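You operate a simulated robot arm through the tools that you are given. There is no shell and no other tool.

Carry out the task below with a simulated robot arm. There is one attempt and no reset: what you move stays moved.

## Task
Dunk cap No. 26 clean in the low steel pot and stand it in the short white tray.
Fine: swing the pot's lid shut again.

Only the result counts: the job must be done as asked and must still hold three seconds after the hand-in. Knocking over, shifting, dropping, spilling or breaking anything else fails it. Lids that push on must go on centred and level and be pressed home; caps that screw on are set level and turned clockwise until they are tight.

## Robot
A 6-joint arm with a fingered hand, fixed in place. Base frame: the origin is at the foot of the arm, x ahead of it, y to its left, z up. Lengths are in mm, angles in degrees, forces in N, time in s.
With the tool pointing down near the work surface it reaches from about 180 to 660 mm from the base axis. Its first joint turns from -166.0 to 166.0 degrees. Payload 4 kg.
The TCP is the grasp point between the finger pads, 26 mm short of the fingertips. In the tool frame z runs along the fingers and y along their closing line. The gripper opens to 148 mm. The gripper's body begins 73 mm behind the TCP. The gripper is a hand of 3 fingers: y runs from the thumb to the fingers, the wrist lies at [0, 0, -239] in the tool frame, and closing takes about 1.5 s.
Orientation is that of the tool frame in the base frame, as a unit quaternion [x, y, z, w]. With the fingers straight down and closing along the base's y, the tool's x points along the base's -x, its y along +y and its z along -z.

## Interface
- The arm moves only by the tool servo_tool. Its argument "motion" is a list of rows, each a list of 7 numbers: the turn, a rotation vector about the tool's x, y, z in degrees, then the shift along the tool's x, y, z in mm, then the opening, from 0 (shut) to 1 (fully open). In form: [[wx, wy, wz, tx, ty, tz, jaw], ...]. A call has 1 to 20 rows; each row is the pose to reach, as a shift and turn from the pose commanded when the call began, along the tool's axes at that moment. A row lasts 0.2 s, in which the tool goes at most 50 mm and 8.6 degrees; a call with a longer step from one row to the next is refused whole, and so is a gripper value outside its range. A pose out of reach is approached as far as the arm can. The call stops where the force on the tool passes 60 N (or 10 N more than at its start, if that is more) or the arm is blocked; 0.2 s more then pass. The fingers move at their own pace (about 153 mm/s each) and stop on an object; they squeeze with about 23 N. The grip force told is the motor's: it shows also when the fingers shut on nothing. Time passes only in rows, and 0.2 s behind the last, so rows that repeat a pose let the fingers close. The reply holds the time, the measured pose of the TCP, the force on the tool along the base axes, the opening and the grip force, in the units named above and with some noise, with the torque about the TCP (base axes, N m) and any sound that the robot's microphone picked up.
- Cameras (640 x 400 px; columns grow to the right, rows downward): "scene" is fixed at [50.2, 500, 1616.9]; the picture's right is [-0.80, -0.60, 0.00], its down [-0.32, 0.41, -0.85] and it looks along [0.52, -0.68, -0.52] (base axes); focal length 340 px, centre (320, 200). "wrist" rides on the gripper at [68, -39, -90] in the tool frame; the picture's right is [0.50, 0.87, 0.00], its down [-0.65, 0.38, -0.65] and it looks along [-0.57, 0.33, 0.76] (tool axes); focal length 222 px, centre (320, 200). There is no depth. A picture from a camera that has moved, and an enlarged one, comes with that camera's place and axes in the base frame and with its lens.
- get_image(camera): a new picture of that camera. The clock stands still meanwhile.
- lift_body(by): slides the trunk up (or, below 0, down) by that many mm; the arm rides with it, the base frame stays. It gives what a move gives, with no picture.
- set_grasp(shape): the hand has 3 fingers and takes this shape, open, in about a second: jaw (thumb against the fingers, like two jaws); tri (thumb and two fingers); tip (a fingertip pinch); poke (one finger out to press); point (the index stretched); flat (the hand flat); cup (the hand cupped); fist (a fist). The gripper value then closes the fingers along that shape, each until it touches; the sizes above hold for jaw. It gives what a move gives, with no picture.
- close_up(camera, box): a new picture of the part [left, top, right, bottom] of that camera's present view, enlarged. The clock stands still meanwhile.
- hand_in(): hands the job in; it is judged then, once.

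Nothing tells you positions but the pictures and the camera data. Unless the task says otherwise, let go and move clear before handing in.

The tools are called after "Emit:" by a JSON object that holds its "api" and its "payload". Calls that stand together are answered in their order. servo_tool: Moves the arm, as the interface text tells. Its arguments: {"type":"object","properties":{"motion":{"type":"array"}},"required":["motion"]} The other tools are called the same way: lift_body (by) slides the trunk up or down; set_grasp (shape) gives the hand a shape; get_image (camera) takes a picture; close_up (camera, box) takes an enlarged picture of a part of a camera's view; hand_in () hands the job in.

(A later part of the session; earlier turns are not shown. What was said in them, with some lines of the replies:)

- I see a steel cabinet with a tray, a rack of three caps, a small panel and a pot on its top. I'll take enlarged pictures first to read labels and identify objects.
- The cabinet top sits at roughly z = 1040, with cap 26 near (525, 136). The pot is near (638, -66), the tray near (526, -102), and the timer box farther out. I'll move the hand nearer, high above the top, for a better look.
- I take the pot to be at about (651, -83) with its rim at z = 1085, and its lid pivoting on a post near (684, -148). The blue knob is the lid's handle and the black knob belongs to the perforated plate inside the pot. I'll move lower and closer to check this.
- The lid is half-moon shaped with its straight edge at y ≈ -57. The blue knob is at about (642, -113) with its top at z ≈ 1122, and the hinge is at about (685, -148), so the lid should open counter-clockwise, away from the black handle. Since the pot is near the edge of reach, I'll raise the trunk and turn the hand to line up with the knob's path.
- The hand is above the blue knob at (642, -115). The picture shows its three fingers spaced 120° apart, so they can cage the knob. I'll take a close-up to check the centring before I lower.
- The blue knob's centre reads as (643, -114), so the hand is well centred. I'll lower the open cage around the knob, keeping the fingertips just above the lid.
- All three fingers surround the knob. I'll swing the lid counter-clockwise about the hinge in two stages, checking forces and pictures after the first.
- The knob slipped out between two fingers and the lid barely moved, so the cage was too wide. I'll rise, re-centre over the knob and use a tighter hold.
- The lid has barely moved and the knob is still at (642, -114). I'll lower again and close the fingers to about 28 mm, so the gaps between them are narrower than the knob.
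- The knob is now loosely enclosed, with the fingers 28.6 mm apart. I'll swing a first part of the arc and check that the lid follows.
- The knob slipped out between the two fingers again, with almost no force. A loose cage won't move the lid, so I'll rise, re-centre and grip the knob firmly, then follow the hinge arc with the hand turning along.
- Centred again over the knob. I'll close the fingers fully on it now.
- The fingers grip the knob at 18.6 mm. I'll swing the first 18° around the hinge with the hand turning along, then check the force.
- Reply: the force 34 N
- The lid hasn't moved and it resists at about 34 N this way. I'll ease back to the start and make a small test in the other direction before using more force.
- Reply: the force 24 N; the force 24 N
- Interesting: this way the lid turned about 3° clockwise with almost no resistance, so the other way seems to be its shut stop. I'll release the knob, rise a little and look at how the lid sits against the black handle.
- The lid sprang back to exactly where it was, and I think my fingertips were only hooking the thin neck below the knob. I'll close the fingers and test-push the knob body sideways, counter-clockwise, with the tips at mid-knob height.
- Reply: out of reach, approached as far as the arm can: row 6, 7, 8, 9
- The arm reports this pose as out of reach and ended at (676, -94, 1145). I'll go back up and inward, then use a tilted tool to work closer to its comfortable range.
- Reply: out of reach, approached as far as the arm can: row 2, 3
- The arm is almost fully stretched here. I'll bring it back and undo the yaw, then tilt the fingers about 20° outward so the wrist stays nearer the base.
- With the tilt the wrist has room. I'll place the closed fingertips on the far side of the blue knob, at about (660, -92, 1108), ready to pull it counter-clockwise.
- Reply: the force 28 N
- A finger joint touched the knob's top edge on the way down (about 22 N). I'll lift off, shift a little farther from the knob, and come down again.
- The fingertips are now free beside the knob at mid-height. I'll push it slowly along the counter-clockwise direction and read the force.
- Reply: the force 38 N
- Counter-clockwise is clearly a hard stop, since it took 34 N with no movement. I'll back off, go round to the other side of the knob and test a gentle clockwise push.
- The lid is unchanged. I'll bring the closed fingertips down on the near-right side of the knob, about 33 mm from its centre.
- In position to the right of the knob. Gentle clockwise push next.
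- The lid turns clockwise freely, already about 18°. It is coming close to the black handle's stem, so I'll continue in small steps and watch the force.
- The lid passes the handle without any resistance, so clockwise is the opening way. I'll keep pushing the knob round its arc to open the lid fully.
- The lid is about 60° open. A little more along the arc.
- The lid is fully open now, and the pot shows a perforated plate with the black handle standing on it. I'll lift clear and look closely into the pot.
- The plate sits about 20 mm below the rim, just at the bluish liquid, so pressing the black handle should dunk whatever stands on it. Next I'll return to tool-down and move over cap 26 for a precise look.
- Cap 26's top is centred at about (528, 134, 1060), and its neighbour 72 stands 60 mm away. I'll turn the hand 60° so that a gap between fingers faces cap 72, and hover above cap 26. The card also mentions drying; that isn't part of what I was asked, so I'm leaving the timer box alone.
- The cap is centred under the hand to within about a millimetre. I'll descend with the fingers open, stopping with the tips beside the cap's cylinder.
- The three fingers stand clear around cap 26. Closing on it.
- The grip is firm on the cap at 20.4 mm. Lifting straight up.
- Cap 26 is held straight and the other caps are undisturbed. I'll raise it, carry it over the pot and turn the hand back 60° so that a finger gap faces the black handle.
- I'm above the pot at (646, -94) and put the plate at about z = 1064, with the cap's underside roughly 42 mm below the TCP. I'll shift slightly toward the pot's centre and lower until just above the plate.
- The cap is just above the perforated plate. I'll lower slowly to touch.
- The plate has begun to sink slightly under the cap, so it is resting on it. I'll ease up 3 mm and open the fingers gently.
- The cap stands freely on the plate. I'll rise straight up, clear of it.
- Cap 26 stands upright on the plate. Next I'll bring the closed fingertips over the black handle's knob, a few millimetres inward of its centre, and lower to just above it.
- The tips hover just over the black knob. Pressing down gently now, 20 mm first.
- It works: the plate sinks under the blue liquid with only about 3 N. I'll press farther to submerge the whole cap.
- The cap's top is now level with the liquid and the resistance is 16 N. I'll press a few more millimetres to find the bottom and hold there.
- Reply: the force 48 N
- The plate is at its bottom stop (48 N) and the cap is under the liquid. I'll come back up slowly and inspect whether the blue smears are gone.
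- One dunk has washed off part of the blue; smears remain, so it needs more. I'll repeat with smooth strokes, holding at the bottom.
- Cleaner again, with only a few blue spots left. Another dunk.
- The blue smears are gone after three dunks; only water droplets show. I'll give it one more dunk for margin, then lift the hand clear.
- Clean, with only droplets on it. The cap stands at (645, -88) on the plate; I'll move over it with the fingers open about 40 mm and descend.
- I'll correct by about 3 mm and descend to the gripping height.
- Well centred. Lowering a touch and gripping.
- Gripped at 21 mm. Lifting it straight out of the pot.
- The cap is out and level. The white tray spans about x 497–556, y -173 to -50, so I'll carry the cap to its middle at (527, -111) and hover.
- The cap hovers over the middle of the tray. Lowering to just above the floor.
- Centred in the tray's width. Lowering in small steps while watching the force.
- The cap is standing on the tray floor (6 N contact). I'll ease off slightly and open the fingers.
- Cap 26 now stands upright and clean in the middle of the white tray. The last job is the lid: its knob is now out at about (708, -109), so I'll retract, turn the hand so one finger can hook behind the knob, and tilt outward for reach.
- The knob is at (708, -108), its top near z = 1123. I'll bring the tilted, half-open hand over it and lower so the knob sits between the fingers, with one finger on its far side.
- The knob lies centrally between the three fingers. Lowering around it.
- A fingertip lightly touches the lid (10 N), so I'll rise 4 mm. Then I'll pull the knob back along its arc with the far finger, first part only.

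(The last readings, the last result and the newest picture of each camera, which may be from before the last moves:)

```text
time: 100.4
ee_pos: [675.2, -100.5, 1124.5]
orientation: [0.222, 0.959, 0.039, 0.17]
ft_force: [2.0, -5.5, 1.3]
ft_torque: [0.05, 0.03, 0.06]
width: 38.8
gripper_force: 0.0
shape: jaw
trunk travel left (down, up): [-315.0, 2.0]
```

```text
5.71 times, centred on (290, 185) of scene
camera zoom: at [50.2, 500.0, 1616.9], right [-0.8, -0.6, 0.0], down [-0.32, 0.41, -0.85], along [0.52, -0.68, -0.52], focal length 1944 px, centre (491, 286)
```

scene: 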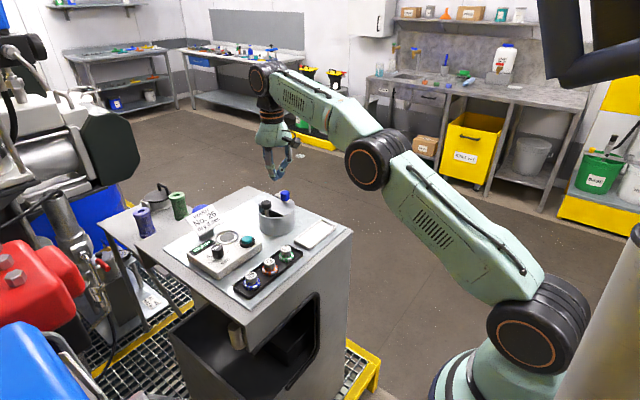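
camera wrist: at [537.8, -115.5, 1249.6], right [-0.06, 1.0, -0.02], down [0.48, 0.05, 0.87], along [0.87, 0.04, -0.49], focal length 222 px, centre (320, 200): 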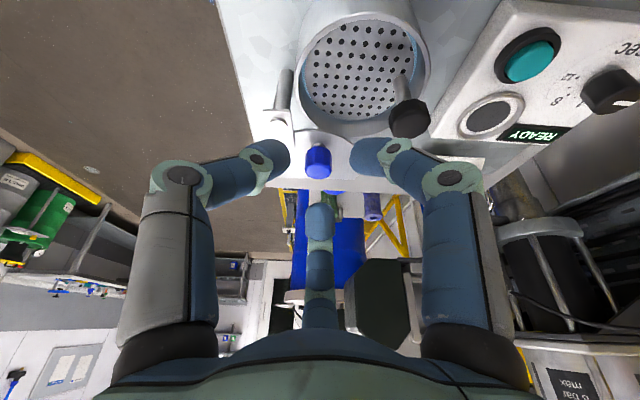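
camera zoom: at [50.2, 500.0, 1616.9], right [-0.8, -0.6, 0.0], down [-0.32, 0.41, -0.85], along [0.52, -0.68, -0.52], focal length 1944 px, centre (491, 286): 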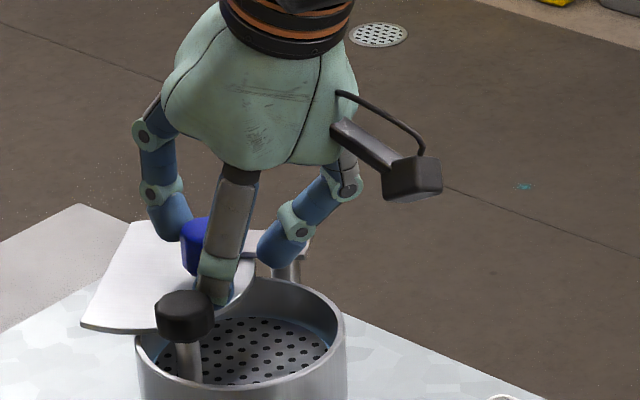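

The lid follows, about 20° so far. A side force of about 5 N suggests a finger is brushing something, so I'll bias the path 3 mm away from the black handle and continue.

Emit:
{"api": "servo_tool", "payload": {"motion": [[0, 0, 0, 3, -3.5, -1.5, 0.27], [0, 0, 0, 6.7, -4.9, -3.0, 0.27], [0, 0, 0, 14.1, -8.6, -6.0, 0.27], [0, 0, 0, 20.8, -13.5, -9.0, 0.27]]}}

Emit:
{"api": "close_up", "payload": {"camera": "wrist", "box": [230, 60, 430, 260]}}

Emit:
{"api": "close_up", "payload": {"camera": "scene", "box": [250, 150, 330, 220]}}

```text
time: 101.4
ee_pos: [650.2, -102.7, 1125.9]
orientation: [0.222, 0.959, 0.039, 0.169]
ft_force: [-0.8, 0.2, 0.2]
ft_torque: [0.01, 0.01, -0.02]
width: 40.2
gripper_force: 0.1
shape: jaw
trunk travel left (down, up): [-315.0, 2.0]
```

```text
2.00 times, centred on (330, 160) of wrist
camera zoom: at [545.8, -109.4, 1183.3], right [-0.07, 1.0, -0.02], down [0.49, 0.05, 0.87], along [0.87, 0.05, -0.49], focal length 444 px, centre (300, 280)
```

zoom: 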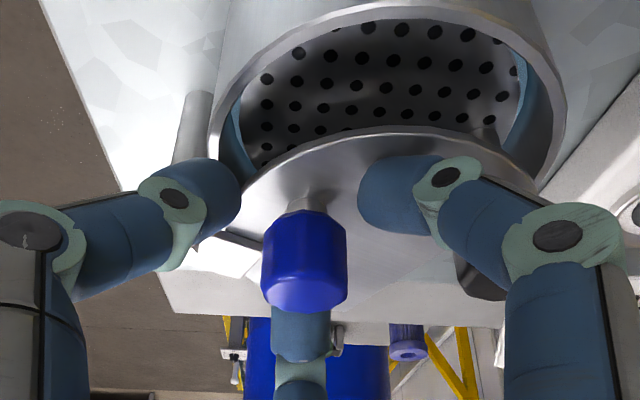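

```text
5.71 times, centred on (290, 185) of scene
camera zoom: at [50.2, 500.0, 1616.9], right [-0.8, -0.6, 0.0], down [-0.32, 0.41, -0.85], along [0.52, -0.68, -0.52], focal length 1944 px, centre (491, 286)
```

zoom: 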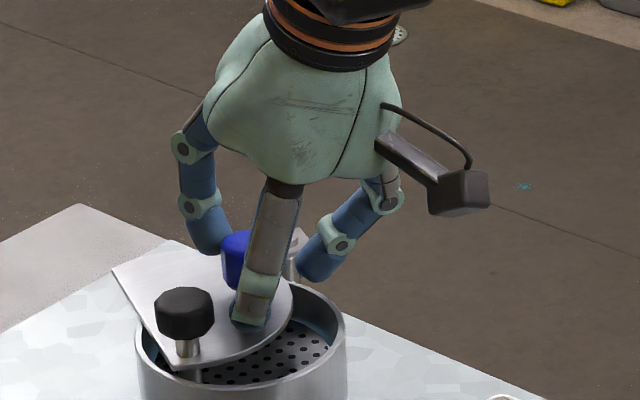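

Smooth, with no force, and the lid is more than half closed. Continuing toward shut.

Emit:
{"api": "servo_tool", "payload": {"motion": [[0, 0, 0, 5.6, -6.1, -2.8, 0.27], [0, 0, 0, 10.2, -13.2, -5.4, 0.27], [0, 0, 0, 13.4, -21.1, -7.7, 0.27]]}}

Emit:
{"api": "close_up", "payload": {"camera": "wrist", "box": [230, 60, 430, 260]}}

Emit:
{"api": "close_up", "payload": {"camera": "scene", "box": [240, 160, 340, 240]}}

```text
time: 102.2
ee_pos: [626.7, -116.6, 1125.1]
orientation: [0.222, 0.96, 0.039, 0.169]
ft_force: [2.8, 0.9, 0.2]
ft_torque: [0.02, -0.03, 0.02]
width: 40.6
gripper_force: 0.1
shape: jaw
trunk travel left (down, up): [-315.0, 2.0]
```

```text
2.00 times, centred on (330, 160) of wrist
camera zoom: at [523.4, -122.0, 1183.2], right [-0.07, 1.0, -0.02], down [0.48, 0.05, 0.87], along [0.87, 0.05, -0.49], focal length 444 px, centre (300, 280)
```

zoom: 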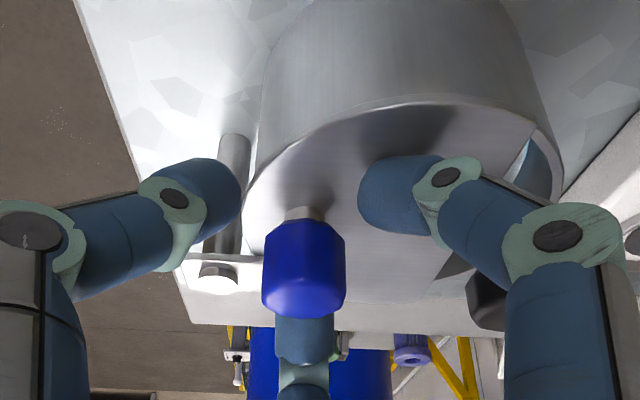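

```text
5.00 times, centred on (290, 200) of scene
camera zoom: at [50.2, 500.0, 1616.9], right [-0.8, -0.6, 0.0], down [-0.32, 0.41, -0.85], along [0.52, -0.68, -0.52], focal length 1701 px, centre (470, 200)
```

zoom: 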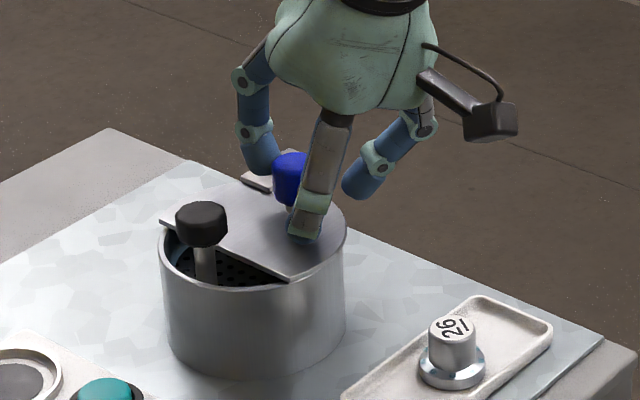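

The lid looks shut again. I'll press it a few millimetres further against its stop to be sure.

Emit:
{"api": "servo_tool", "payload": {"motion": [[0, 0, 0, 1, -2, -0.6, 0.27], [0, 0, 0, 2, -4, -1.2, 0.27], [0, 0, 0, 2, -4, -1.2, 0.27]]}}

Emit:
{"api": "close_up", "payload": {"camera": "scene", "box": [240, 160, 340, 240]}}

```text
time: 103.0
ee_pos: [624.2, -119.1, 1124.7]
orientation: [0.222, 0.959, 0.04, 0.17]
ft_force: [3.3, 3.8, 0.0]
ft_torque: [0.02, -0.02, 0.1]
width: 41.2
gripper_force: 0.0
shape: jaw
trunk travel left (down, up): [-315.0, 2.0]
```

```text
5.00 times, centred on (290, 200) of scene
camera zoom: at [50.2, 500.0, 1616.9], right [-0.8, -0.6, 0.0], down [-0.32, 0.41, -0.85], along [0.52, -0.68, -0.52], focal length 1701 px, centre (470, 200)
```

zoom: 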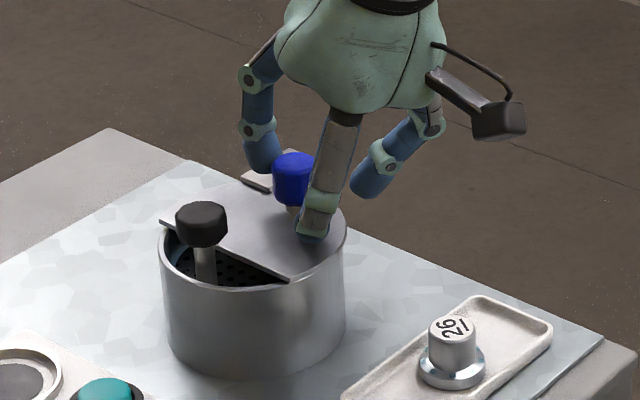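

The lid rests against its stop. I'll open the fingers a little so they leave the knob, then lift straight up and check everything.

Emit:
{"api": "servo_tool", "payload": {"motion": [[0, 0, 0, -1, 2, 0.5, 0.32], [0, 0, 0, -1, 2, 0.5, 0.38], [0, 0, 0, -1, 2, 0.5, 0.38], [0, 0, 0, -4, 3.5, -9, 0.38], [0, 0, 0, -9, 6, -24, 0.38], [0, 0, 0, -15, 9, -43, 0.38], [0, 0, 0, -21, 12, -62, 0.38], [0, 0, 0, -10, 5, -72, 0.38], [0, 0, 0, 10, -5, -82, 0.38]]}}

Emit:
{"api": "close_up", "payload": {"camera": "scene", "box": [180, 170, 360, 300]}}

Emit:
{"api": "close_up", "payload": {"camera": "scene", "box": [240, 180, 340, 260]}}

Emit:
{"api": "get_image", "payload": {"camera": "wrist"}}

```text
time: 105.0
ee_pos: [584.1, -118.5, 1199.0]
orientation: [0.222, 0.959, 0.039, 0.171]
ft_force: [0.1, -0.7, 0.3]
ft_torque: [0.02, -0.03, 0.02]
width: 55.9
gripper_force: 0.0
shape: jaw
trunk travel left (down, up): [-315.0, 2.0]
```

```text
3.08 times, centred on (270, 235) of scene
camera zoom: at [50.2, 500.0, 1616.9], right [-0.8, -0.6, 0.0], down [-0.32, 0.41, -0.85], along [0.52, -0.68, -0.52], focal length 1047 px, centre (474, 92)
```

zoom: 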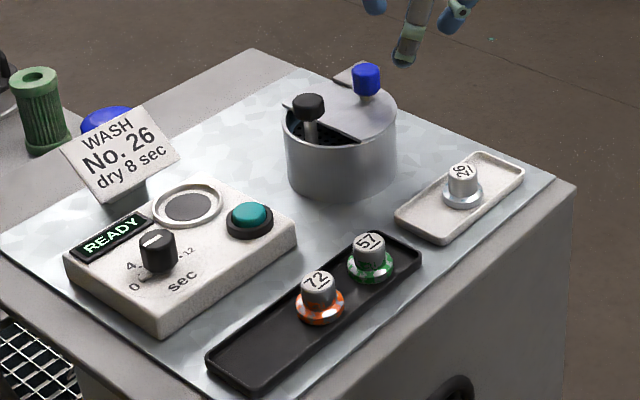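

```text
5.00 times, centred on (290, 220) of scene
camera zoom: at [50.2, 500.0, 1616.9], right [-0.8, -0.6, 0.0], down [-0.32, 0.41, -0.85], along [0.52, -0.68, -0.52], focal length 1701 px, centre (470, 100)
```

zoom: 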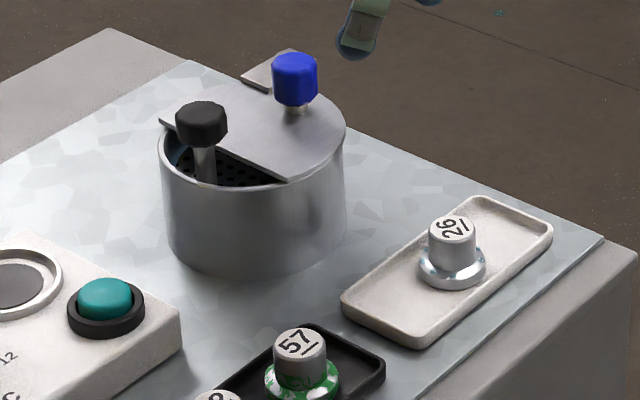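

```text
taken
camera wrist: at [481.2, -124.2, 1257.4], right [-0.07, 1.0, -0.02], down [0.48, 0.05, 0.87], along [0.87, 0.05, -0.49], focal length 222 px, centre (320, 200)
```

wrist: 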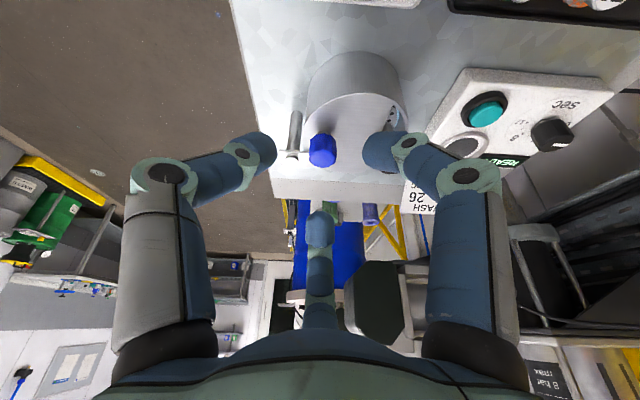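

The lid is back exactly in its original shut position, and cap 26 stands in the tray. I'll take one last close look at the cap and its surroundings.

Emit:
{"api": "close_up", "payload": {"camera": "scene", "box": [300, 215, 335, 245]}}

Emit:
{"api": "close_up", "payload": {"camera": "scene", "box": [190, 225, 260, 280]}}

```text
13.33 times, centred on (318, 230) of scene
camera zoom: at [50.2, 500.0, 1616.9], right [-0.8, -0.6, 0.0], down [-0.32, 0.41, -0.85], along [0.52, -0.68, -0.52], focal length 4537 px, centre (353, -200)
```

zoom: 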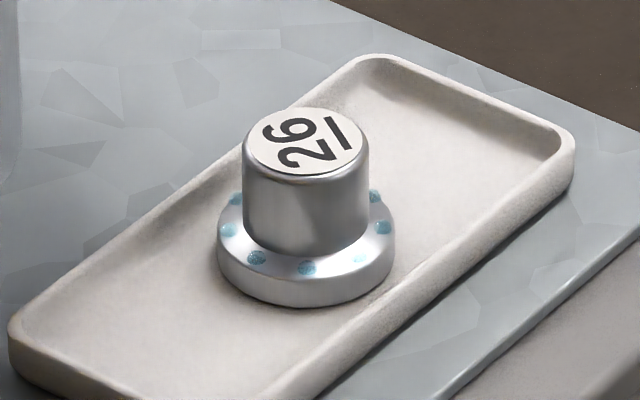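

```text
7.27 times, centred on (225, 252) of scene
camera zoom: at [50.2, 500.0, 1616.9], right [-0.8, -0.6, 0.0], down [-0.32, 0.41, -0.85], along [0.52, -0.68, -0.52], focal length 2475 px, centre (1011, -182)
```

zoom: 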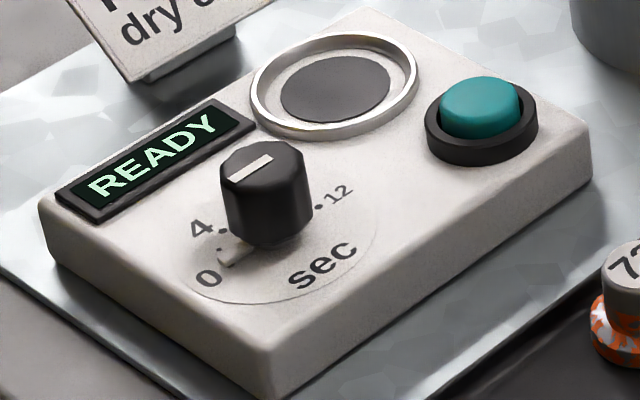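

Everything asked for is done: cap 26 is clean and standing upright in the white tray, and the lid is shut. Caps 57 and 72, the rack and the timer box look undisturbed. I'll back the hand well clear before handing in.

Emit:
{"api": "servo_tool", "payload": {"motion": [[0, 0, 0, 0, 0, -25, 0.38], [0, 0, 0, 0, 0, -50, 0.38], [0, 0, 0, 0, 0, -75, 0.38], [0, 0, 0, 0, 0, -100, 0.38], [0, 0, 0, 0, 0, -120, 0.38]]}}

Emit:
{"api": "get_image", "payload": {"camera": "scene"}}

```text
time: 106.2
ee_pos: [542.3, -120.9, 1311.0]
orientation: [0.221, 0.959, 0.039, 0.17]
ft_force: [0.0, -0.6, -0.5]
ft_torque: [0.0, -0.01, 0.02]
width: 55.8
gripper_force: 0.0
shape: jaw
trunk travel left (down, up): [-315.0, 2.0]
```

```text
taken
```

scene: 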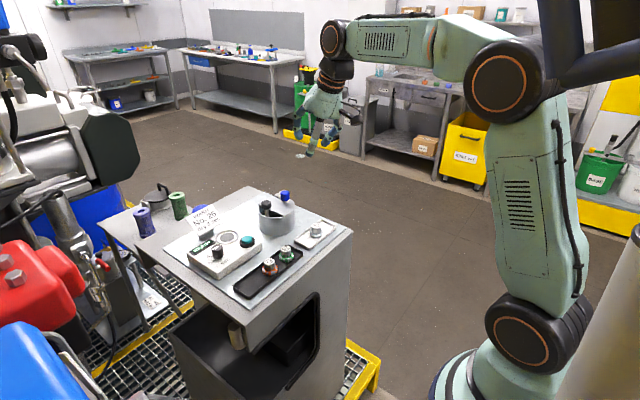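

The hand is well clear, cap 26 stands clean in the white tray, the lid is shut, and everything else is where it was. I'm handing in now.

Emit:
{"api": "hand_in", "payload": {}}

```text
The job is handed in.
```

Cap No. 26 is clean and standing upright in the middle of the short white tray, and the pot's lid is swung shut against its stop. I handed the job in with the hand open and well clear; no verdict came back.

- **Washing:** I dunked the cap four times by pressing the black handle. The blue smears were gone after the third; the fourth was for margin.
- **Lid:** It only opens clockwise. Before I knew that, I pushed and pulled it against its shut stop with about 34 N. It looked unchanged afterwards and shut in the same position as before.
- **Everything else:** In the last pictures caps 57 and 72, the rack and the timer box looked undisturbed.
- **Not dried:** A card beside the timer box reads "WASH No. 26 dry 8 sec". Drying wasn't part of what you asked, so I left the timer box alone. The cap still has a few water droplets on it.
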